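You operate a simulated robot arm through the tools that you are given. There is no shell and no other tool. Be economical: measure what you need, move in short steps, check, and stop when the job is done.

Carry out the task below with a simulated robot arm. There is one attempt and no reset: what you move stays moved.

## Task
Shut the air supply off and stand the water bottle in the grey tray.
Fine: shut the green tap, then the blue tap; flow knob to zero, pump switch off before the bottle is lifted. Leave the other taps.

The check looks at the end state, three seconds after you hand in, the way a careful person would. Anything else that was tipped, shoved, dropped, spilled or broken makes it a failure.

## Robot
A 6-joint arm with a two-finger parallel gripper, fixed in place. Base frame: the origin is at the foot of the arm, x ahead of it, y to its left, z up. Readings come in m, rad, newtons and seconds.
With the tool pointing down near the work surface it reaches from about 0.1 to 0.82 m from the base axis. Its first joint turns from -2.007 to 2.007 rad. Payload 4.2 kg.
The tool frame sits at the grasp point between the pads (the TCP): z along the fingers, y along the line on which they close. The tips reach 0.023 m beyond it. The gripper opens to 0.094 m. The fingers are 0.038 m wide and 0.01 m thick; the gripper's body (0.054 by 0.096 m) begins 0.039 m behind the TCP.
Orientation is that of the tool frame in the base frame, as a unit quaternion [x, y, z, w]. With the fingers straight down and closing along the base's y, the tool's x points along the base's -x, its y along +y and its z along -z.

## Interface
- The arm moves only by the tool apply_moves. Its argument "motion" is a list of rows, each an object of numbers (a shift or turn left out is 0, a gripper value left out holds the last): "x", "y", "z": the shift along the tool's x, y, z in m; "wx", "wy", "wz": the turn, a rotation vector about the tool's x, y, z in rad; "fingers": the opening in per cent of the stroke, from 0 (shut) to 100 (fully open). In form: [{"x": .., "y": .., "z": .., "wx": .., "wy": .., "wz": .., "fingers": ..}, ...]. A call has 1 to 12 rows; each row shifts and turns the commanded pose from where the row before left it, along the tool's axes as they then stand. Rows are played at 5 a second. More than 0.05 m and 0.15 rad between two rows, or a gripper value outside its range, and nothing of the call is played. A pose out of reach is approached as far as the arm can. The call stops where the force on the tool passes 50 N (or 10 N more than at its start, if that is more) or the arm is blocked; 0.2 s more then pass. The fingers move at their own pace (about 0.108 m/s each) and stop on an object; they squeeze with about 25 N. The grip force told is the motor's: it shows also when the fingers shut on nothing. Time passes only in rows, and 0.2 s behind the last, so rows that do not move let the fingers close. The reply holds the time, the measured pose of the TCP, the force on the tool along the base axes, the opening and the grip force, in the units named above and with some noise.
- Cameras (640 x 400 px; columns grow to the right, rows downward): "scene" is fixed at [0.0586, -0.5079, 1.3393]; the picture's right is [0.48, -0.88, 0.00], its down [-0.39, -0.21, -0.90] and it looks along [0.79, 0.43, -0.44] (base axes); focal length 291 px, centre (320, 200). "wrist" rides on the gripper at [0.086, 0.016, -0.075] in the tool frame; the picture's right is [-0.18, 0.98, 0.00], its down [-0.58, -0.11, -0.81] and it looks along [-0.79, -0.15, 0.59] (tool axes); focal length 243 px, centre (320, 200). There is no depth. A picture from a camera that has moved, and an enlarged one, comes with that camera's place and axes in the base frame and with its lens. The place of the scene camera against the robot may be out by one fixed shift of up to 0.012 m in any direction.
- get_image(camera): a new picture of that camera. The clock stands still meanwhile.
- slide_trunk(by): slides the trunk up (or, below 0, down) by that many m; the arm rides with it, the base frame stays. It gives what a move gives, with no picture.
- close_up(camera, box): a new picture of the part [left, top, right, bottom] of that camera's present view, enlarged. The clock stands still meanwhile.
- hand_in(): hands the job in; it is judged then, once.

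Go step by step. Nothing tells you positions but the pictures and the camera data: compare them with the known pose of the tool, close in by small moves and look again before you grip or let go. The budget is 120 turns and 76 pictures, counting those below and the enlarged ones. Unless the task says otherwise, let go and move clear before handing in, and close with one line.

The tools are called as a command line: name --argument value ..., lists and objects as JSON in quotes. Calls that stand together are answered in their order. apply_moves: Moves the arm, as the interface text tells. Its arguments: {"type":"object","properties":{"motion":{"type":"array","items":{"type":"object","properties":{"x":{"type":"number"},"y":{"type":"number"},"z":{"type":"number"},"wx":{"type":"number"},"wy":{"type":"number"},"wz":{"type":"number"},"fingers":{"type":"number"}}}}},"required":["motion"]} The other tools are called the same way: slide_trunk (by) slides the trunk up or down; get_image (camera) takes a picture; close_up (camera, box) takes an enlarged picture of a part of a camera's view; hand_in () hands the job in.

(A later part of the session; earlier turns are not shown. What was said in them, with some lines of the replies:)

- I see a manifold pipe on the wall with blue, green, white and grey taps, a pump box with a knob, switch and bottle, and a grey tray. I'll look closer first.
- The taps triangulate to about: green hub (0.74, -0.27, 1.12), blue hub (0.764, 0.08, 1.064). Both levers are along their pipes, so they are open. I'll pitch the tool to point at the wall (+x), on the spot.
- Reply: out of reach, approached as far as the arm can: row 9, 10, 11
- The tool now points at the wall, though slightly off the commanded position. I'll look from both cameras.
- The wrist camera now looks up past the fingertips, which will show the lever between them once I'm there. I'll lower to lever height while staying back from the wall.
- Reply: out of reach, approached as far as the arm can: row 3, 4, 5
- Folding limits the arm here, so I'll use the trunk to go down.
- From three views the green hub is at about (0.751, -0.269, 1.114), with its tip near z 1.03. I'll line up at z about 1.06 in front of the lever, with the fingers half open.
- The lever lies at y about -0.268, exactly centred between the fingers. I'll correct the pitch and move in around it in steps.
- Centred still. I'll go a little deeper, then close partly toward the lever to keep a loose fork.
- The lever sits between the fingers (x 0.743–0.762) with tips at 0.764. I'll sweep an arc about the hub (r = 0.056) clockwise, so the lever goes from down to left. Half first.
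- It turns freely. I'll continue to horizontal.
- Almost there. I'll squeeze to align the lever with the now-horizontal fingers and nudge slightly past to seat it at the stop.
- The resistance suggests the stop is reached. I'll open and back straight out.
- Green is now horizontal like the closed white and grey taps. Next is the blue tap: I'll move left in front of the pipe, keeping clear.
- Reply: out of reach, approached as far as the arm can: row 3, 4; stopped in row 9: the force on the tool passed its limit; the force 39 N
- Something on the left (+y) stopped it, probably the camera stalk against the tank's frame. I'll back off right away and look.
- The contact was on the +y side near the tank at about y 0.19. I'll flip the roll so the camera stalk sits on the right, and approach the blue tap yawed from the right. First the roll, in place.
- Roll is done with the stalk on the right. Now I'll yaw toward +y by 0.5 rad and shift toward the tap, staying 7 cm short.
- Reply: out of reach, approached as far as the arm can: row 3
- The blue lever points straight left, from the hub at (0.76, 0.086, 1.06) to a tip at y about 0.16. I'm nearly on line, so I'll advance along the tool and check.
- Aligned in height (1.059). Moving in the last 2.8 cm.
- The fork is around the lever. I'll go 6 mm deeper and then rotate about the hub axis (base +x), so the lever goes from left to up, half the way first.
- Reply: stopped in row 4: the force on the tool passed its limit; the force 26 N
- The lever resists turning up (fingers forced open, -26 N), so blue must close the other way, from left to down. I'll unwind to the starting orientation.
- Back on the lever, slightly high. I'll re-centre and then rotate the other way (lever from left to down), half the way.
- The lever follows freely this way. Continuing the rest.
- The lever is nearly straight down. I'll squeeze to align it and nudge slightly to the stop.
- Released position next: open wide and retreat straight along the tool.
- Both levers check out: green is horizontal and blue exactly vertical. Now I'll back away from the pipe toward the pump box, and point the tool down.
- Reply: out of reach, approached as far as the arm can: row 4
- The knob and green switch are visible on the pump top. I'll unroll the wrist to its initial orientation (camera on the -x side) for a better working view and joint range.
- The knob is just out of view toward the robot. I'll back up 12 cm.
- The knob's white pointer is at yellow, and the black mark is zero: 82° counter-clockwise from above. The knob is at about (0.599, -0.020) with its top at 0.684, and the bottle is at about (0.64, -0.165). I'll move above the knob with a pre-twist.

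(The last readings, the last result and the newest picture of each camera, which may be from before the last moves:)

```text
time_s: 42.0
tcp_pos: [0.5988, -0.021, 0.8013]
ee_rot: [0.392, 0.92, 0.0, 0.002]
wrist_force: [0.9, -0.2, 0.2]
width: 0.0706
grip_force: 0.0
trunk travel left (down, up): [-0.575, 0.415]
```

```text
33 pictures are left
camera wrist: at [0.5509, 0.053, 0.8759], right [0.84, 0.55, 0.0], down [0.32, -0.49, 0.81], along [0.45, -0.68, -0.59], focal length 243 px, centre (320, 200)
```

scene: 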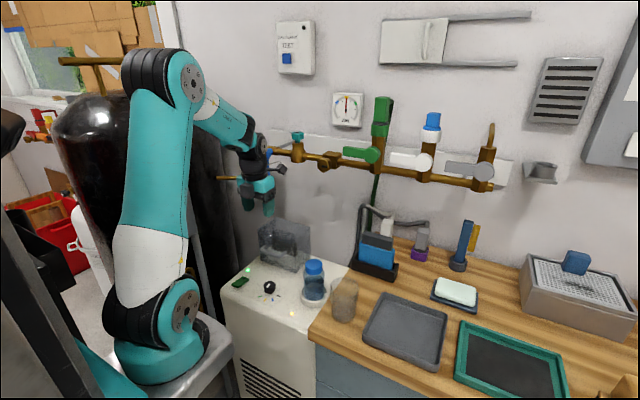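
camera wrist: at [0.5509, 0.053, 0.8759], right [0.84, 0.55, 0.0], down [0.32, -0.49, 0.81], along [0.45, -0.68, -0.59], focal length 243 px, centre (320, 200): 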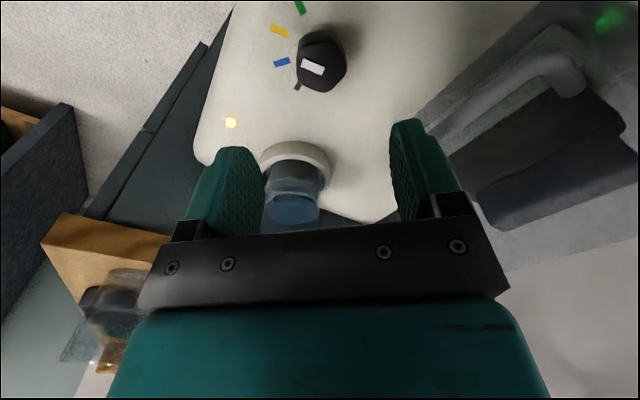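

The knob confirms at (0.599, -0.022). Lowering over it to TCP z 0.692 and gripping gently.

apply_moves --motion '[{"z": 0.04}, {"z": 0.04}, {"z": 0.02}, {"z": 0.009}]'

get_image --camera "wrist"

close_up --camera "scene" --box '[220, 230, 340, 310]'

```text
time_s: 43.0
tcp_pos: [0.5997, -0.0207, 0.692]
ee_rot: [0.389, 0.921, 0.0, 0.003]
wrist_force: [0.6, 0.0, 0.2]
width: 0.0704
grip_force: 0.0
trunk travel left (down, up): [-0.575, 0.415]
```

```text
32 pictures are left
camera wrist: at [0.5517, 0.0523, 0.7666], right [0.83, 0.55, 0.0], down [0.32, -0.49, 0.81], along [0.45, -0.67, -0.59], focal length 243 px, centre (320, 200)
```

wrist: 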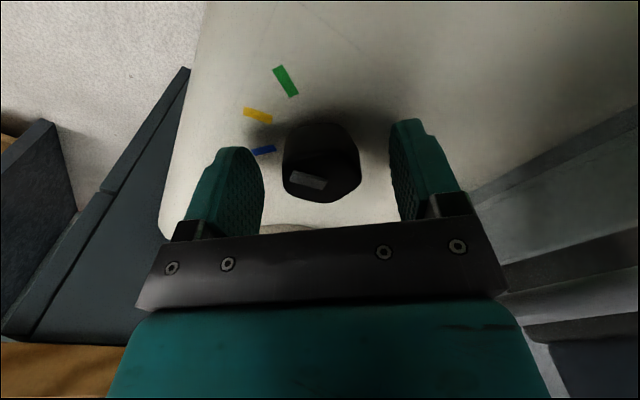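

```text
5.00 times, centred on (280, 270) of scene
camera zoom: at [0.0586, -0.5079, 1.3393], right [0.48, -0.88, 0.0], down [-0.39, -0.21, -0.9], along [0.79, 0.43, -0.44], focal length 1457 px, centre (520, -150)
```

zoom: 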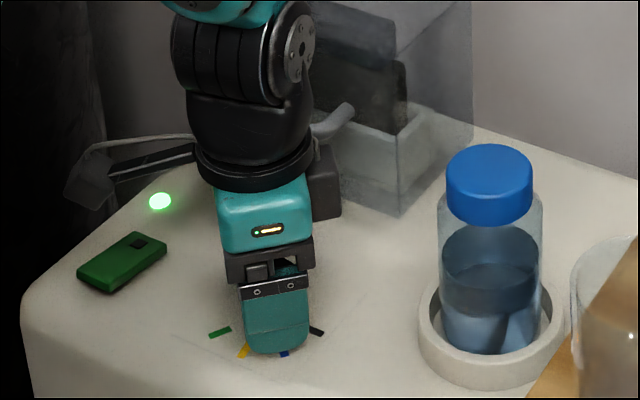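

The knob is well inside. Closing, then turning counter-clockwise 82°.

apply_moves --motion '[{"fingers": 0}, {}, {}]'

apply_moves --motion '[{"wz": -0.143}, {"wz": -0.143}, {"wz": -0.143}, {"wz": -0.143}, {"wz": -0.143}, {"wz": -0.143}, {"wz": -0.143}, {"wz": -0.143}, {"wz": -0.143}, {"wz": -0.143}]'

get_image --camera "wrist"

```text
time_s: 43.8
tcp_pos: [0.5999, -0.0206, 0.692]
ee_rot: [0.39, 0.921, 0.0, 0.003]
wrist_force: [4.5, 3.1, -4.6]
width: 0.039
grip_force: 44.6
trunk travel left (down, up): [-0.575, 0.415]
```

```text
time_s: 46.0
tcp_pos: [0.6013, -0.0196, 0.6928]
ee_rot: [-0.31, 0.951, -0.001, 0.001]
wrist_force: [11.9, 15.8, -10.8]
width: 0.0393
grip_force: 45.2
trunk travel left (down, up): [-0.575, 0.415]
```

```text
30 pictures are left
camera wrist: at [0.5208, -0.0577, 0.7669], right [-0.43, 0.9, 0.0], down [0.53, 0.26, 0.81], along [0.73, 0.35, -0.59], focal length 243 px, centre (320, 200)
```

wrist: 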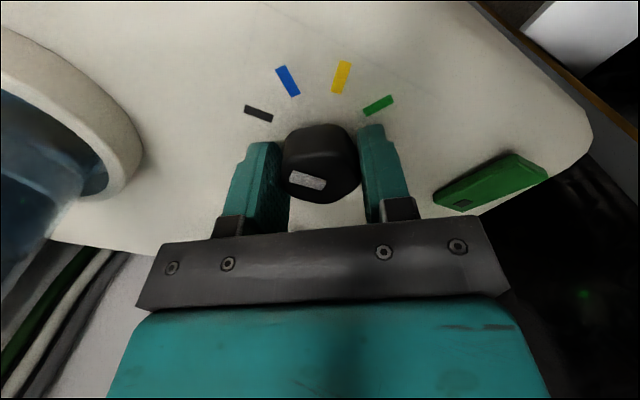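

The pointer turned with the grip and now seems aimed at black. I'll open, lift and verify.

apply_moves --motion '[{"fingers": 75}, {}, {"z": -0.04}, {"z": -0.04}]'

close_up --camera "wrist" --box '[240, 0, 440, 130]'

close_up --camera "scene" --box '[220, 90, 380, 310]'

```text
time_s: 47.0
tcp_pos: [0.5981, -0.0205, 0.7731]
ee_rot: [-0.309, 0.951, -0.002, 0.002]
wrist_force: [0.3, -0.2, -0.7]
width: 0.0705
grip_force: 0.1
trunk travel left (down, up): [-0.575, 0.415]
```

```text
3.08 times, centred on (340, 65) of wrist
camera zoom: at [0.5194, -0.0579, 0.8474], right [-0.43, 0.9, 0.0], down [0.53, 0.26, 0.81], along [0.73, 0.34, -0.59], focal length 746 px, centre (258, 615)
```

zoom: 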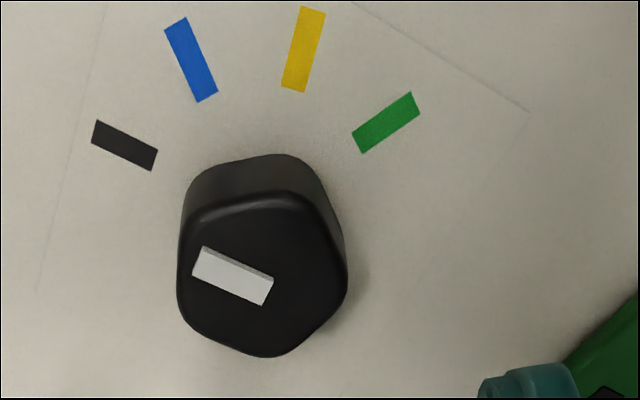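

```text
1.82 times, centred on (300, 200) of scene
camera zoom: at [0.0586, -0.5079, 1.3393], right [0.48, -0.88, 0.0], down [-0.39, -0.21, -0.9], along [0.79, 0.43, -0.44], focal length 530 px, centre (356, 200)
```

zoom: 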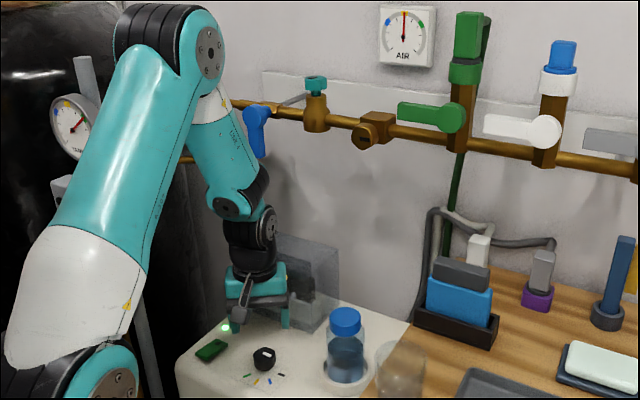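

The pointer is parallel to and aimed at the black zero mark. Next is the green rocker at about (0.585, 0.09); I'll look at its tilt from the side.

apply_moves --motion '[{"wz": -0.14}, {"wz": -0.14}, {"wz": -0.14}, {"wz": -0.14}, {"wz": -0.04}, {"x": -0.03, "y": 0.01}]'

close_up --camera "wrist" --box '[240, 20, 480, 170]'

```text
time_s: 48.4
tcp_pos: [0.6011, 0.0103, 0.7735]
ee_rot: [-0.576, 0.817, -0.002, 0.002]
wrist_force: [-0.7, 0.0, 0.8]
width: 0.0705
grip_force: 0.0
trunk travel left (down, up): [-0.575, 0.415]
```

```text
2.67 times, centred on (360, 95) of wrist
camera zoom: at [0.5562, -0.0651, 0.8472], right [-0.86, 0.5, -0.01], down [0.29, 0.51, 0.81], along [0.41, 0.69, -0.59], focal length 647 px, centre (213, 480)
```

zoom: 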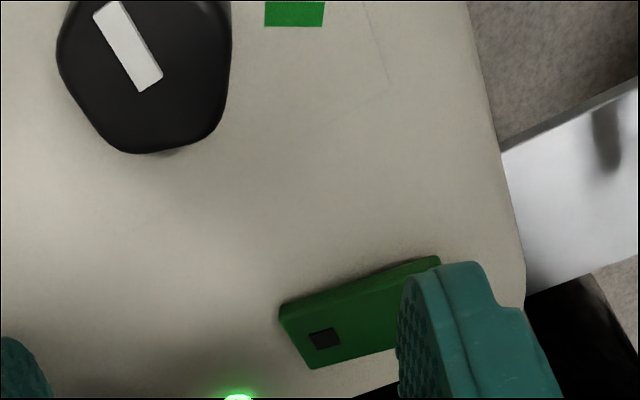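

I need a clearer view of the tilt; shifting so the rocker sits mid-frame and lower.

apply_moves --motion '[{"x": 0.012, "y": 0.034, "z": 0.03, "fingers": 95}, {}]'

close_up --camera "wrist" --box '[230, 60, 410, 220]'

close_up --camera "scene" --box '[215, 260, 275, 300]'

```text
time_s: 49.0
tcp_pos: [0.5651, 0.0122, 0.7423]
ee_rot: [-0.576, 0.818, -0.003, 0.002]
wrist_force: [-0.2, 0.4, 0.6]
width: 0.0896
grip_force: 0.1
trunk travel left (down, up): [-0.575, 0.415]
```

```text
2.50 times, centred on (320, 140) of wrist
camera zoom: at [0.5198, -0.0646, 0.8174], right [-0.86, 0.5, -0.01], down [0.29, 0.51, 0.81], along [0.41, 0.69, -0.59], focal length 606 px, centre (320, 350)
```

zoom: 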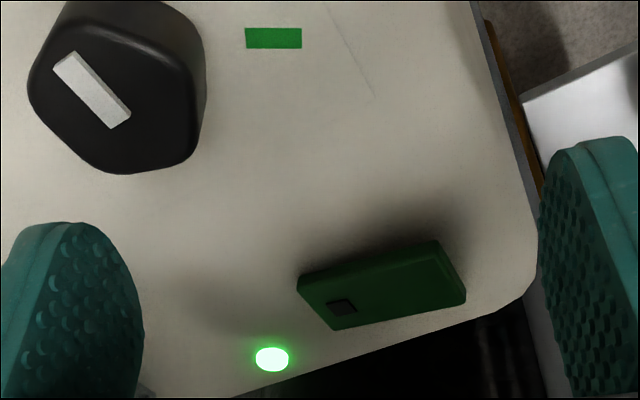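

```text
10.00 times, centred on (245, 280) of scene
camera zoom: at [0.0586, -0.5079, 1.3393], right [0.48, -0.88, 0.0], down [-0.39, -0.21, -0.9], along [0.79, 0.43, -0.44], focal length 2914 px, centre (1070, -600)
```

zoom: 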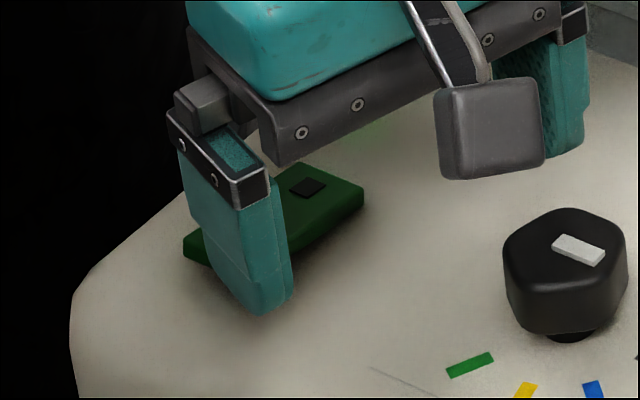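

The -x end of the rocker is raised and the dot end is pressed in with its lamp lit, so it is on. I'll close the fingers and position above the raised end at (0.567, 0.087).

apply_moves --motion '[{"z": -0.02, "fingers": 0}, {"wz": -0.14}, {"wz": -0.14}, {"wz": -0.07}, {"x": -0.0375}, {"x": -0.0375}, {"z": 0.025}]'

close_up --camera "wrist" --box '[220, 40, 440, 220]'

```text
time_s: 50.6
tcp_pos: [0.5638, 0.0866, 0.7383]
ee_rot: [0.709, -0.705, 0.003, -0.001]
wrist_force: [0.3, -0.7, 0.1]
width: 0.0001
grip_force: 24.7
trunk travel left (down, up): [-0.575, 0.415]
```

```text
2.22 times, centred on (330, 130) of wrist
camera zoom: at [0.548, 0.0001, 0.8125], right [-0.98, 0.18, -0.01], down [0.1, 0.58, 0.81], along [0.15, 0.79, -0.59], focal length 539 px, centre (298, 356)
```

zoom: 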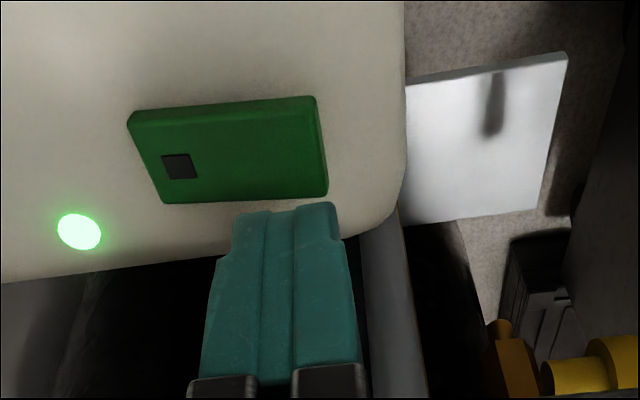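

Aligned above the raised end. Pressing down in small steps.

apply_moves --motion '[{"z": 0.02}, {"z": 0.012}, {"z": 0.005}, {"z": 0.004}, {"z": 0.004}]'

close_up --camera "wrist" --box '[220, 40, 440, 220]'

```text
time_s: 51.8
tcp_pos: [0.5649, 0.0874, 0.6928]
ee_rot: [0.71, -0.704, 0.004, -0.002]
wrist_force: [-1.4, -0.9, 5.6]
width: 0.0002
grip_force: 25.2
trunk travel left (down, up): [-0.575, 0.415]
```

```text
2.22 times, centred on (330, 130) of wrist
camera zoom: at [0.5485, -0.0001, 0.7678], right [-0.98, 0.18, -0.01], down [0.1, 0.58, 0.81], along [0.15, 0.79, -0.59], focal length 539 px, centre (298, 356)
```

zoom: 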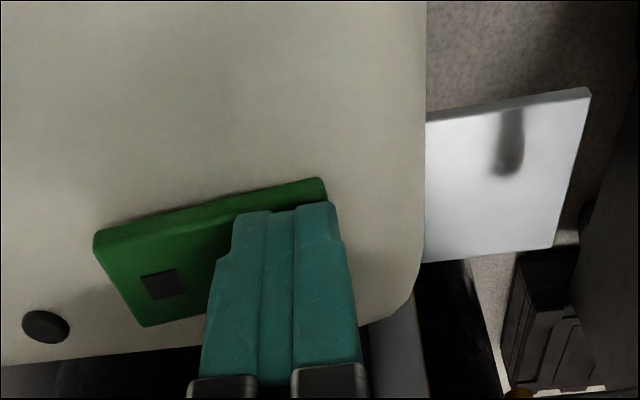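

The green lamp went dark and the rocker tipped over. Lifting clear and checking that it holds.

apply_moves --motion '[{"z": -0.04}, {"z": -0.05}, {"z": -0.05}, {"z": -0.05, "fingers": 80}, {"z": -0.04}]'

get_image --camera "scene"

close_up --camera "scene" --box '[220, 240, 460, 390]'

```text
time_s: 53.0
tcp_pos: [0.5642, 0.0862, 0.9226]
ee_rot: [0.71, -0.704, 0.003, -0.001]
wrist_force: [-0.1, 0.1, -0.2]
width: 0.075
grip_force: 0.0
trunk travel left (down, up): [-0.575, 0.415]
```

```text
22 pictures are left
```

scene: 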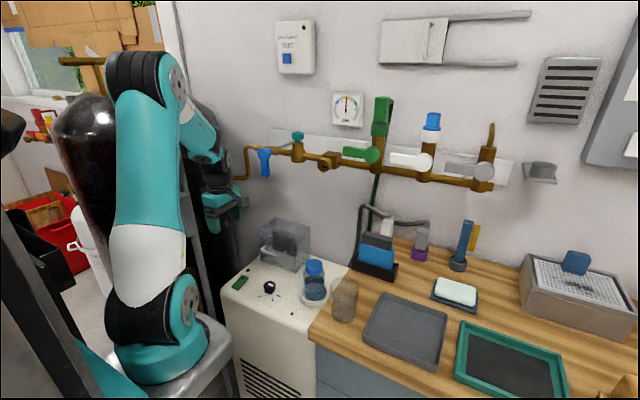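

```text
2.67 times, centred on (340, 315) of scene
camera zoom: at [0.0586, -0.5079, 1.3393], right [0.48, -0.88, 0.0], down [-0.39, -0.21, -0.9], along [0.79, 0.43, -0.44], focal length 777 px, centre (267, -107)
```

zoom: 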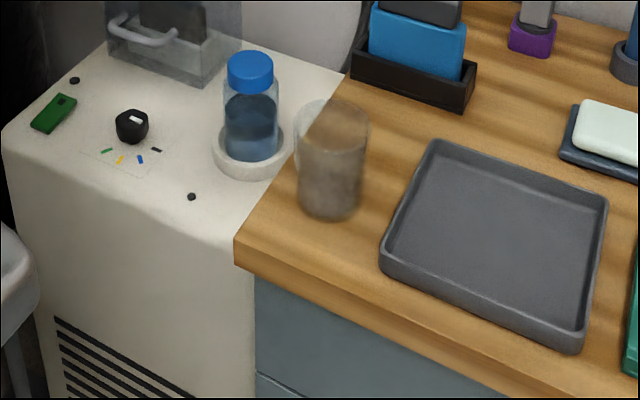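

Both lamps are off, the rocker is flipped, and the taps and knob are as set. Now I'll go above the bottle at about (0.643, -0.167).

apply_moves --motion '[{"x": 0.042, "y": -0.013}, {"x": 0.042, "y": -0.013}, {"x": 0.042, "y": -0.013}, {"x": 0.042, "y": -0.013}, {"x": 0.042, "y": -0.013}, {"x": 0.043, "y": -0.013, "fingers": 100}, {}]'

get_image --camera "wrist"

```text
time_s: 54.6
tcp_pos: [0.6419, -0.1661, 0.9238]
ee_rot: [0.709, -0.705, 0.004, 0.0]
wrist_force: [1.0, 0.0, 0.6]
width: 0.0942
grip_force: 0.1
trunk travel left (down, up): [-0.575, 0.415]
```

```text
20 pictures are left
camera wrist: at [0.6265, -0.2529, 0.9977], right [-0.98, 0.18, -0.01], down [0.1, 0.58, 0.81], along [0.15, 0.79, -0.59], focal length 243 px, centre (320, 200)
```

wrist: 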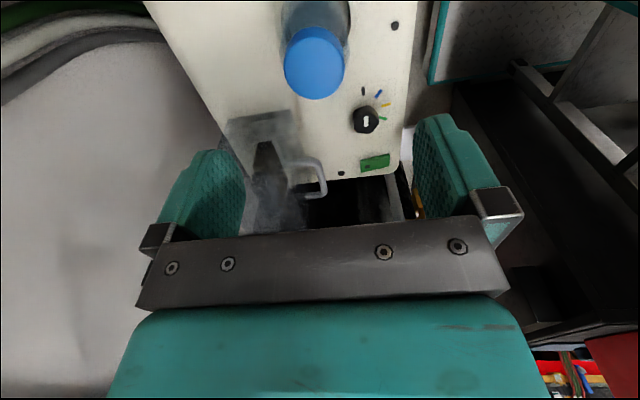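

The cap is at about (0.65, -0.16), height around 0.77–0.80. I'll shift to centre it, go lower and re-measure.

apply_moves --motion '[{"x": -0.006, "y": -0.009, "z": 0.04}, {"z": 0.03}]'

get_image --camera "wrist"

close_up --camera "scene" --box '[230, 190, 390, 330]'

```text
time_s: 55.2
tcp_pos: [0.6513, -0.1613, 0.8541]
ee_rot: [0.71, -0.705, 0.003, -0.001]
wrist_force: [-0.6, -1.1, -0.5]
width: 0.0938
grip_force: 0.1
trunk travel left (down, up): [-0.575, 0.415]
```

```text
19 pictures are left
camera wrist: at [0.6357, -0.2469, 0.9274], right [-0.98, 0.18, -0.01], down [0.1, 0.58, 0.81], along [0.15, 0.79, -0.59], focal length 243 px, centre (320, 200)
```

wrist: 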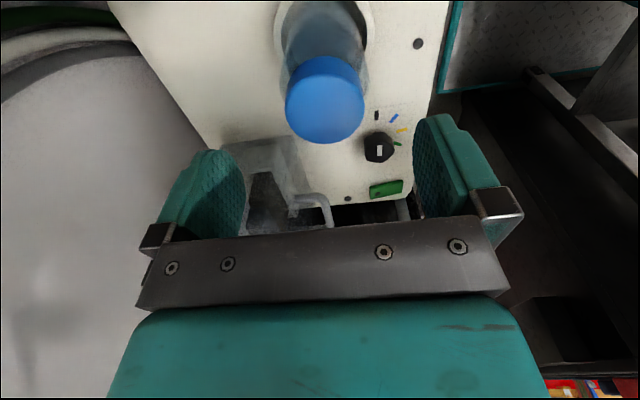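

```text
2.86 times, centred on (310, 260) of scene
camera zoom: at [0.0586, -0.5079, 1.3393], right [0.48, -0.88, 0.0], down [-0.39, -0.21, -0.9], along [0.79, 0.43, -0.44], focal length 832 px, centre (349, 29)
```

zoom: 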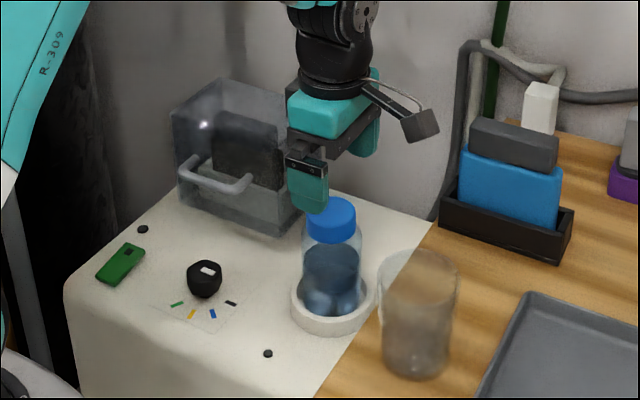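

The cap top is at (0.650, -0.158, 0.780). The camera stalk would come too close to the glass tumbler, so I'll rotate it away (stalk toward the robot) and descend to just above the bottle.

apply_moves --motion '[{"wz": 0.134}, {"wz": 0.134}, {"wz": 0.134}, {"wz": 0.134}, {"wz": 0.134}, {"wz": 0.134}, {"wz": 0.134}, {"wz": 0.134}, {"y": 0.0035, "z": 0.04, "fingers": 95}]'

get_image --camera "wrist"

```text
time_s: 57.2
tcp_pos: [0.6496, -0.1568, 0.8128]
ee_rot: [-0.249, 0.968, -0.002, 0.002]
wrist_force: [0.4, -0.1, 0.7]
width: 0.0892
grip_force: 0.2
trunk travel left (down, up): [-0.575, 0.415]
```

```text
17 pictures are left
camera wrist: at [0.5663, -0.1844, 0.8874], right [-0.31, 0.95, 0.0], down [0.56, 0.19, 0.81], along [0.77, 0.25, -0.59], focal length 243 px, centre (320, 200)
```

wrist: 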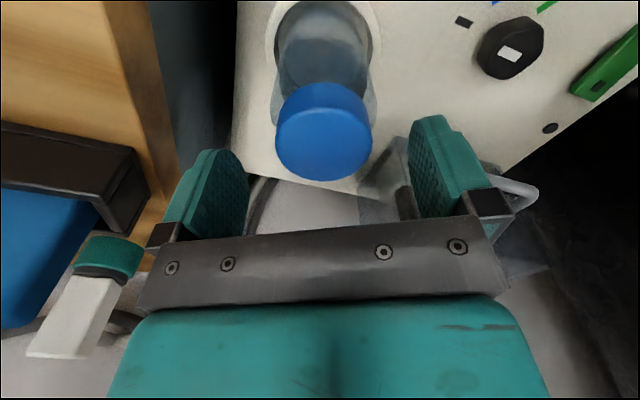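

Well centred on the cap. Descending to straddle the upper body of the bottle.

apply_moves --motion '[{"x": -0.0025, "y": 0.001, "z": 0.03}, {"z": 0.02}, {"z": 0.01}, {"z": 0.005}]'

close_up --camera "scene" --box '[260, 220, 380, 330]'

```text
time_s: 58.4
tcp_pos: [0.6541, -0.1544, 0.7532]
ee_rot: [-0.249, 0.968, -0.004, 0.007]
wrist_force: [-5.9, 0.9, 34.3]
width: 0.0894
grip_force: 0.1
trunk travel left (down, up): [-0.575, 0.415]
stopped in row 4: the force on the tool passed its limit (the readings are from after the stop); the commanded pose is now the measured one
```

```text
3.64 times, centred on (320, 275) of scene
camera zoom: at [0.0586, -0.5079, 1.3393], right [0.48, -0.88, 0.0], down [-0.39, -0.21, -0.9], along [0.79, 0.43, -0.44], focal length 1060 px, centre (320, -73)
```

zoom: 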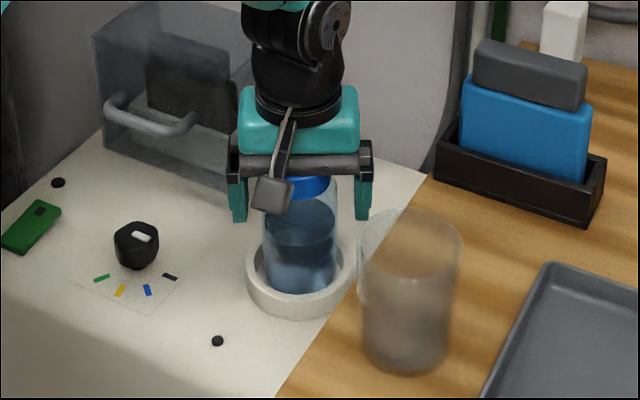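

The palm touched the cap top (about 0.79). I'll back up 4 mm and close on the bottle.

apply_moves --motion '[{"z": -0.005}, {"fingers": 0}, {}, {}, {}]'

close_up --camera "scene" --box '[260, 220, 380, 330]'

```text
time_s: 59.6
tcp_pos: [0.6529, -0.1561, 0.7556]
ee_rot: [-0.25, 0.968, -0.003, 0.004]
wrist_force: [1.6, -0.4, -0.5]
width: 0.0631
grip_force: 24.5
trunk travel left (down, up): [-0.575, 0.415]
```

```text
3.64 times, centred on (320, 275) of scene
camera zoom: at [0.0586, -0.5079, 1.3393], right [0.48, -0.88, 0.0], down [-0.39, -0.21, -0.9], along [0.79, 0.43, -0.44], focal length 1060 px, centre (320, -73)
```

zoom: 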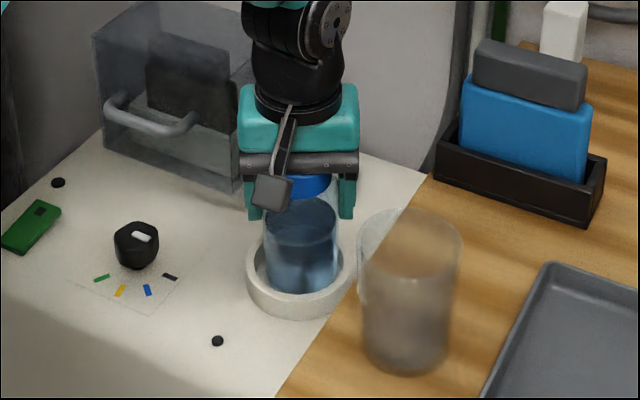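

The bottle body is held (width 0.063). Lifting straight up.

apply_moves --motion '[{"z": -0.015}, {"z": -0.03}, {"z": -0.04}, {"z": -0.04}, {"z": -0.04}, {"z": -0.04}]'

get_image --camera "scene"

```text
time_s: 61.0
tcp_pos: [0.652, -0.153, 0.9605]
ee_rot: [-0.25, 0.968, -0.003, 0.004]
wrist_force: [0.8, 0.1, -2.6]
width: 0.0632
grip_force: 24.8
trunk travel left (down, up): [-0.575, 0.415]
```

```text
14 pictures are left
```

scene: 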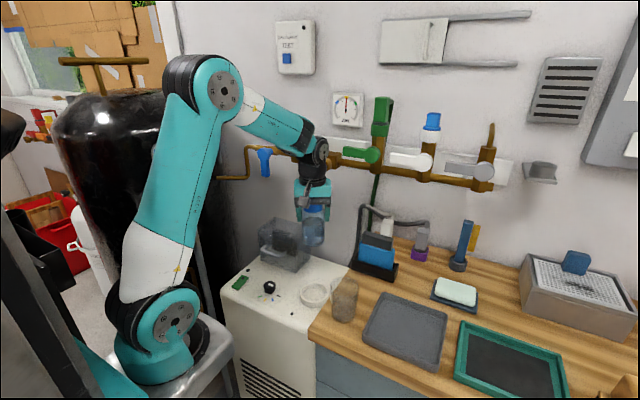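

The bottle is up and clear. The tray centre projects to about (0.655, -0.448); I'll carry it over at height, slightly back from the taps.

apply_moves --motion '[{"x": 0.0338, "y": -0.0156}, {"x": 0.0218, "y": -0.0394}, {"x": 0.0218, "y": -0.0394}, {"x": 0.0218, "y": -0.0394}, {"x": 0.0218, "y": -0.0394}, {"x": 0.0218, "y": -0.0394}, {"x": 0.0089, "y": -0.0408}]'

get_image --camera "wrist"

get_image --camera "scene"

```text
time_s: 62.6
tcp_pos: [0.642, -0.4494, 0.9607]
ee_rot: [-0.251, 0.968, -0.003, 0.005]
wrist_force: [-0.6, 0.7, -1.9]
width: 0.063
grip_force: 25.7
trunk travel left (down, up): [-0.575, 0.415]
```

```text
13 pictures are left
camera wrist: at [0.5581, -0.4771, 1.0346], right [-0.32, 0.95, -0.01], down [0.55, 0.19, 0.81], along [0.77, 0.25, -0.58], focal length 243 px, centre (320, 200)
```

wrist: 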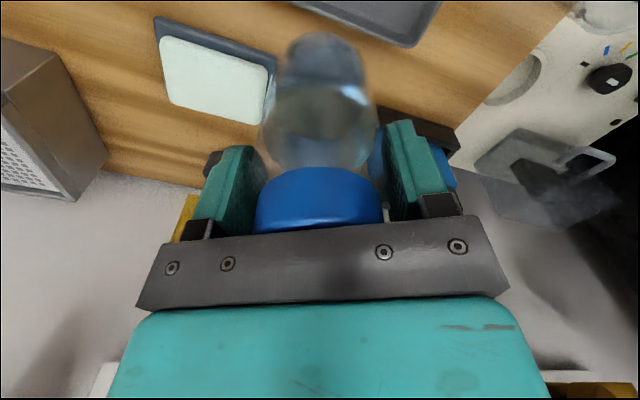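

```text
12 pictures are left
```

scene: 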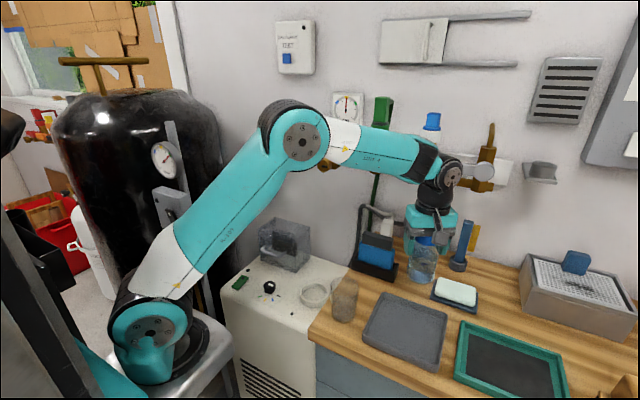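

Cross-checking both cameras shows the wooden bench top is higher (z about 0.80), so the tray centre is nearer, at about (0.545, -0.458). I'll shift there at the same height and check.

apply_moves --motion '[{"x": 0.0405, "y": 0.0195}, {"x": 0.0405, "y": 0.0195}]'

get_image --camera "wrist"

close_up --camera "scene" --box '[300, 200, 500, 390]'

```text
time_s: 63.2
tcp_pos: [0.5512, -0.4539, 0.9604]
ee_rot: [-0.25, 0.968, -0.002, 0.004]
wrist_force: [1.0, 0.7, -2.5]
width: 0.0631
grip_force: 24.9
trunk travel left (down, up): [-0.575, 0.415]
```

```text
11 pictures are left
camera wrist: at [0.4677, -0.4813, 1.0334], right [-0.32, 0.95, -0.01], down [0.55, 0.19, 0.81], along [0.77, 0.25, -0.58], focal length 243 px, centre (320, 200)
```

wrist: 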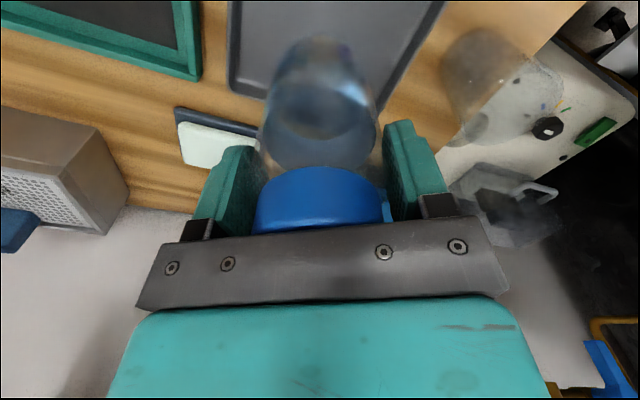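

```text
2.11 times, centred on (400, 295) of scene
camera zoom: at [0.0586, -0.5079, 1.3393], right [0.48, -0.88, 0.0], down [-0.39, -0.21, -0.9], along [0.79, 0.43, -0.44], focal length 613 px, centre (152, 0)
```

zoom: 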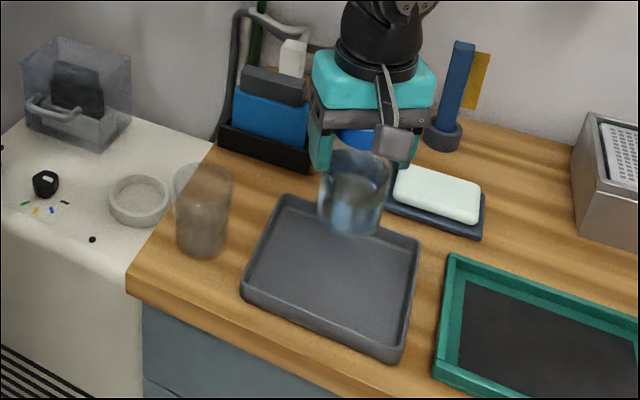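

The tray spans x 0.473–0.617 and y -0.53 to -0.38, centre (0.545, -0.454), with its rim near 0.81, so I'm right over it. Lowering most of the way.

apply_moves --motion '[{"x": 0.003, "y": 0.002, "z": 0.025}, {"z": 0.02}, {"z": 0.01}]'

close_up --camera "scene" --box '[340, 210, 480, 370]'

```text
time_s: 64.0
tcp_pos: [0.549, -0.4549, 0.9057]
ee_rot: [-0.25, 0.968, -0.004, 0.004]
wrist_force: [0.4, -0.5, -1.6]
width: 0.0633
grip_force: 25.2
trunk travel left (down, up): [-0.575, 0.415]
```

```text
2.50 times, centred on (410, 290) of scene
camera zoom: at [0.0586, -0.5079, 1.3393], right [0.48, -0.88, 0.0], down [-0.39, -0.21, -0.9], along [0.79, 0.43, -0.44], focal length 728 px, centre (95, -25)
```

zoom: 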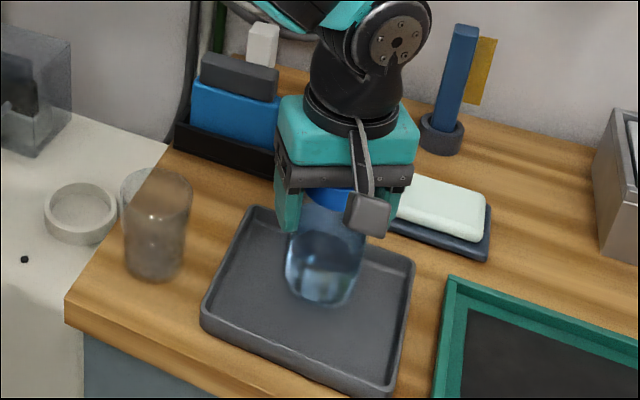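

Bottle is over the middle of the tray with a small gap. Easing down in 3 mm steps.

apply_moves --motion '[{"z": 0.003}, {"z": 0.003}, {"z": 0.003}, {"z": 0.003}]'

```text
time_s: 65.0
tcp_pos: [0.5485, -0.4548, 0.8931]
ee_rot: [-0.25, 0.968, -0.003, 0.004]
wrist_force: [0.5, -0.2, -1.8]
width: 0.0632
grip_force: 25.4
trunk travel left (down, up): [-0.575, 0.415]
```

apply_moves --motion '[{"z": 0.003}, {"z": 0.003}]'

```text
time_s: 65.6
tcp_pos: [0.5482, -0.4539, 0.8873]
ee_rot: [-0.25, 0.968, -0.003, 0.004]
wrist_force: [0.0, 0.1, -3.0]
width: 0.0633
grip_force: 25.3
trunk travel left (down, up): [-0.575, 0.415]
```

Still no contact; continuing slowly.

apply_moves --motion '[{"z": 0.003}, {"z": 0.002}]'

close_up --camera "scene" --box '[340, 230, 460, 350]'

```text
time_s: 66.2
tcp_pos: [0.5494, -0.4551, 0.8821]
ee_rot: [-0.251, 0.968, -0.003, 0.004]
wrist_force: [0.0, -0.2, -2.0]
width: 0.0629
grip_force: 25.1
trunk travel left (down, up): [-0.575, 0.415]
```

```text
3.33 times, centred on (400, 290) of scene
camera zoom: at [0.0586, -0.5079, 1.3393], right [0.48, -0.88, 0.0], down [-0.39, -0.21, -0.9], along [0.79, 0.43, -0.44], focal length 971 px, centre (53, -100)
```

zoom: 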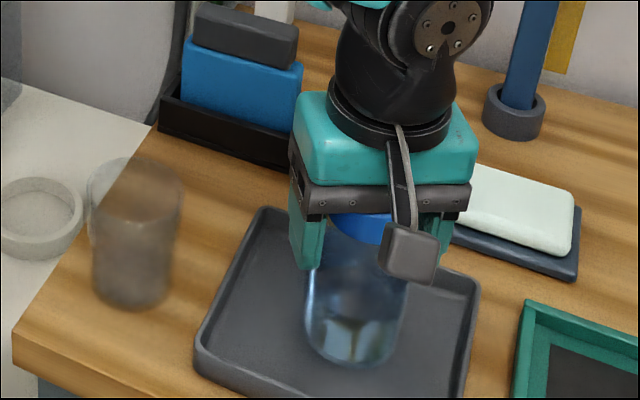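

The base sits above the tray's middle. Continuing down gently until contact shows.

apply_moves --motion '[{"z": 0.002}, {"z": 0.002}, {"z": 0.002}]'

```text
time_s: 67.0
tcp_pos: [0.5493, -0.4553, 0.8766]
ee_rot: [-0.25, 0.968, -0.004, 0.005]
wrist_force: [1.0, -1.1, -3.2]
width: 0.0634
grip_force: 25.4
trunk travel left (down, up): [-0.575, 0.415]
```

apply_moves --motion '[{"z": 0.002}, {"z": 0.002}, {"z": 0.002}]'

```text
time_s: 67.8
tcp_pos: [0.5498, -0.4548, 0.872]
ee_rot: [-0.249, 0.968, -0.004, 0.006]
wrist_force: [-1.3, 1.3, 11.2]
width: 0.0628
grip_force: 25.4
trunk travel left (down, up): [-0.575, 0.415]
```

Contact: the force rose to +11 N, so the bottle stands on the tray floor. Easing off a hair, opening and looking.

apply_moves --motion '[{"z": -0.001}, {"fingers": 96}, {}, {}]'

close_up --camera "scene" --box '[340, 230, 460, 350]'

```text
time_s: 68.8
tcp_pos: [0.5493, -0.4546, 0.8721]
ee_rot: [-0.25, 0.968, -0.003, 0.005]
wrist_force: [1.6, -1.2, 8.7]
width: 0.0902
grip_force: 0.1
trunk travel left (down, up): [-0.575, 0.415]
```

```text
3.33 times, centred on (400, 290) of scene
camera zoom: at [0.0586, -0.5079, 1.3393], right [0.48, -0.88, 0.0], down [-0.39, -0.21, -0.9], along [0.79, 0.43, -0.44], focal length 971 px, centre (53, -100)
```

zoom: 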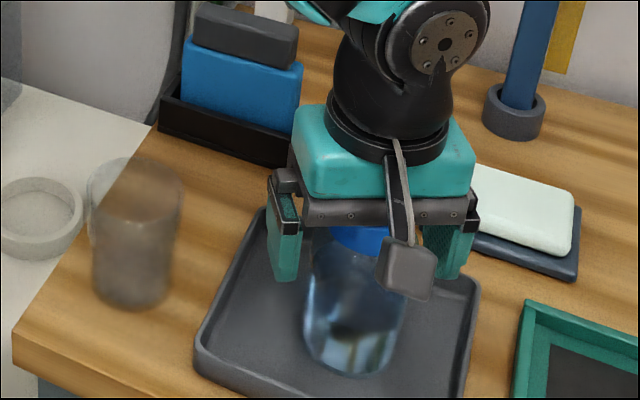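

The fingers are clear on both sides and the bottle stands. Rising straight up.

apply_moves --motion '[{"z": -0.02}, {"z": -0.03}, {"z": -0.04}, {"z": -0.04}, {"x": 0.03, "z": -0.03}, {"x": 0.04}]'

get_image --camera "scene"

```text
time_s: 70.2
tcp_pos: [0.4867, -0.4888, 1.0328]
ee_rot: [-0.25, 0.968, -0.002, 0.005]
wrist_force: [-0.1, -0.4, 0.2]
width: 0.0904
grip_force: 0.2
trunk travel left (down, up): [-0.575, 0.415]
```

```text
6 pictures are left
```

scene: 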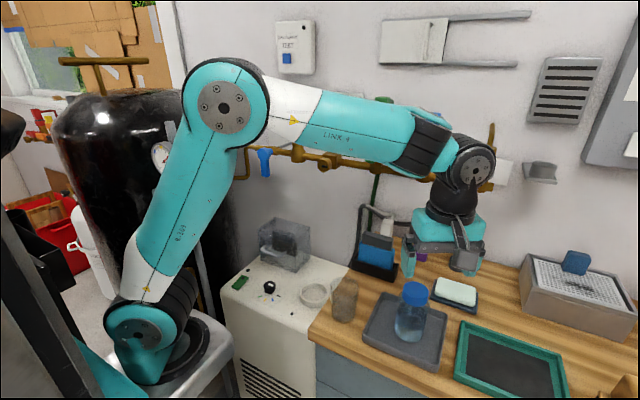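

The bottle stands in the tray. I'll raise the arm out of the way for a last look at the taps.

slide_trunk --by 0.2

get_image --camera "scene"

close_up --camera "scene" --box '[220, 230, 460, 380]'

```text
time_s: 72.3
tcp_pos: [0.4862, -0.4888, 1.2305]
ee_rot: [-0.25, 0.968, -0.003, 0.005]
wrist_force: [0.2, -0.7, -0.3]
width: 0.0901
grip_force: 0.0
trunk travel left (down, up): [-0.775, 0.215]
```

```text
5 pictures are left
```

scene: 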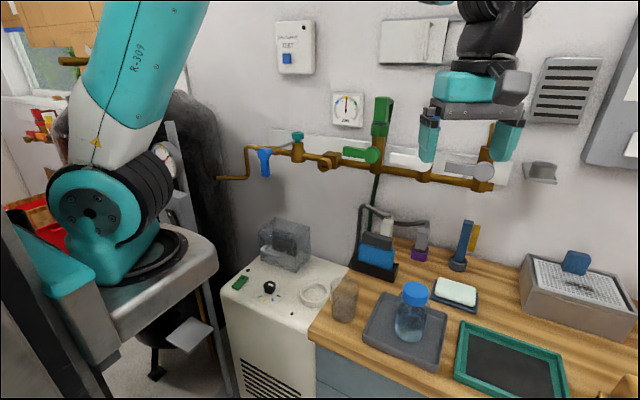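

```text
2.67 times, centred on (340, 305) of scene
camera zoom: at [0.0586, -0.5079, 1.3393], right [0.48, -0.88, 0.0], down [-0.39, -0.21, -0.9], along [0.79, 0.43, -0.44], focal length 777 px, centre (267, -80)
```

zoom: 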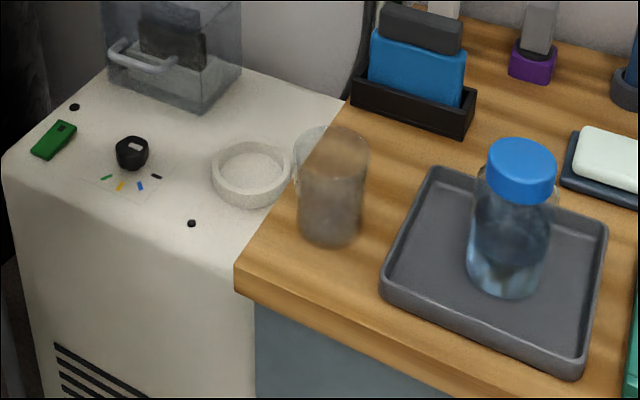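

Everything is in its end state: green and blue taps across their pipes, knob at zero, switch off with its lamps dark, bottle upright in the tray, and the arm clear.

hand_in

```text
The job is handed in.
```

The green and then the blue tap are shut, the flow knob is at zero, the pump switch is off, and the water bottle stands upright in the grey tray. While approaching the blue tap the arm touched something on its left, probably the tank, at about 37 N and I backed off; nothing looked moved. I first tried turning the blue tap the wrong way and stopped when it resisted. The wall AIR gauge still reads mid-scale after the shut-off.
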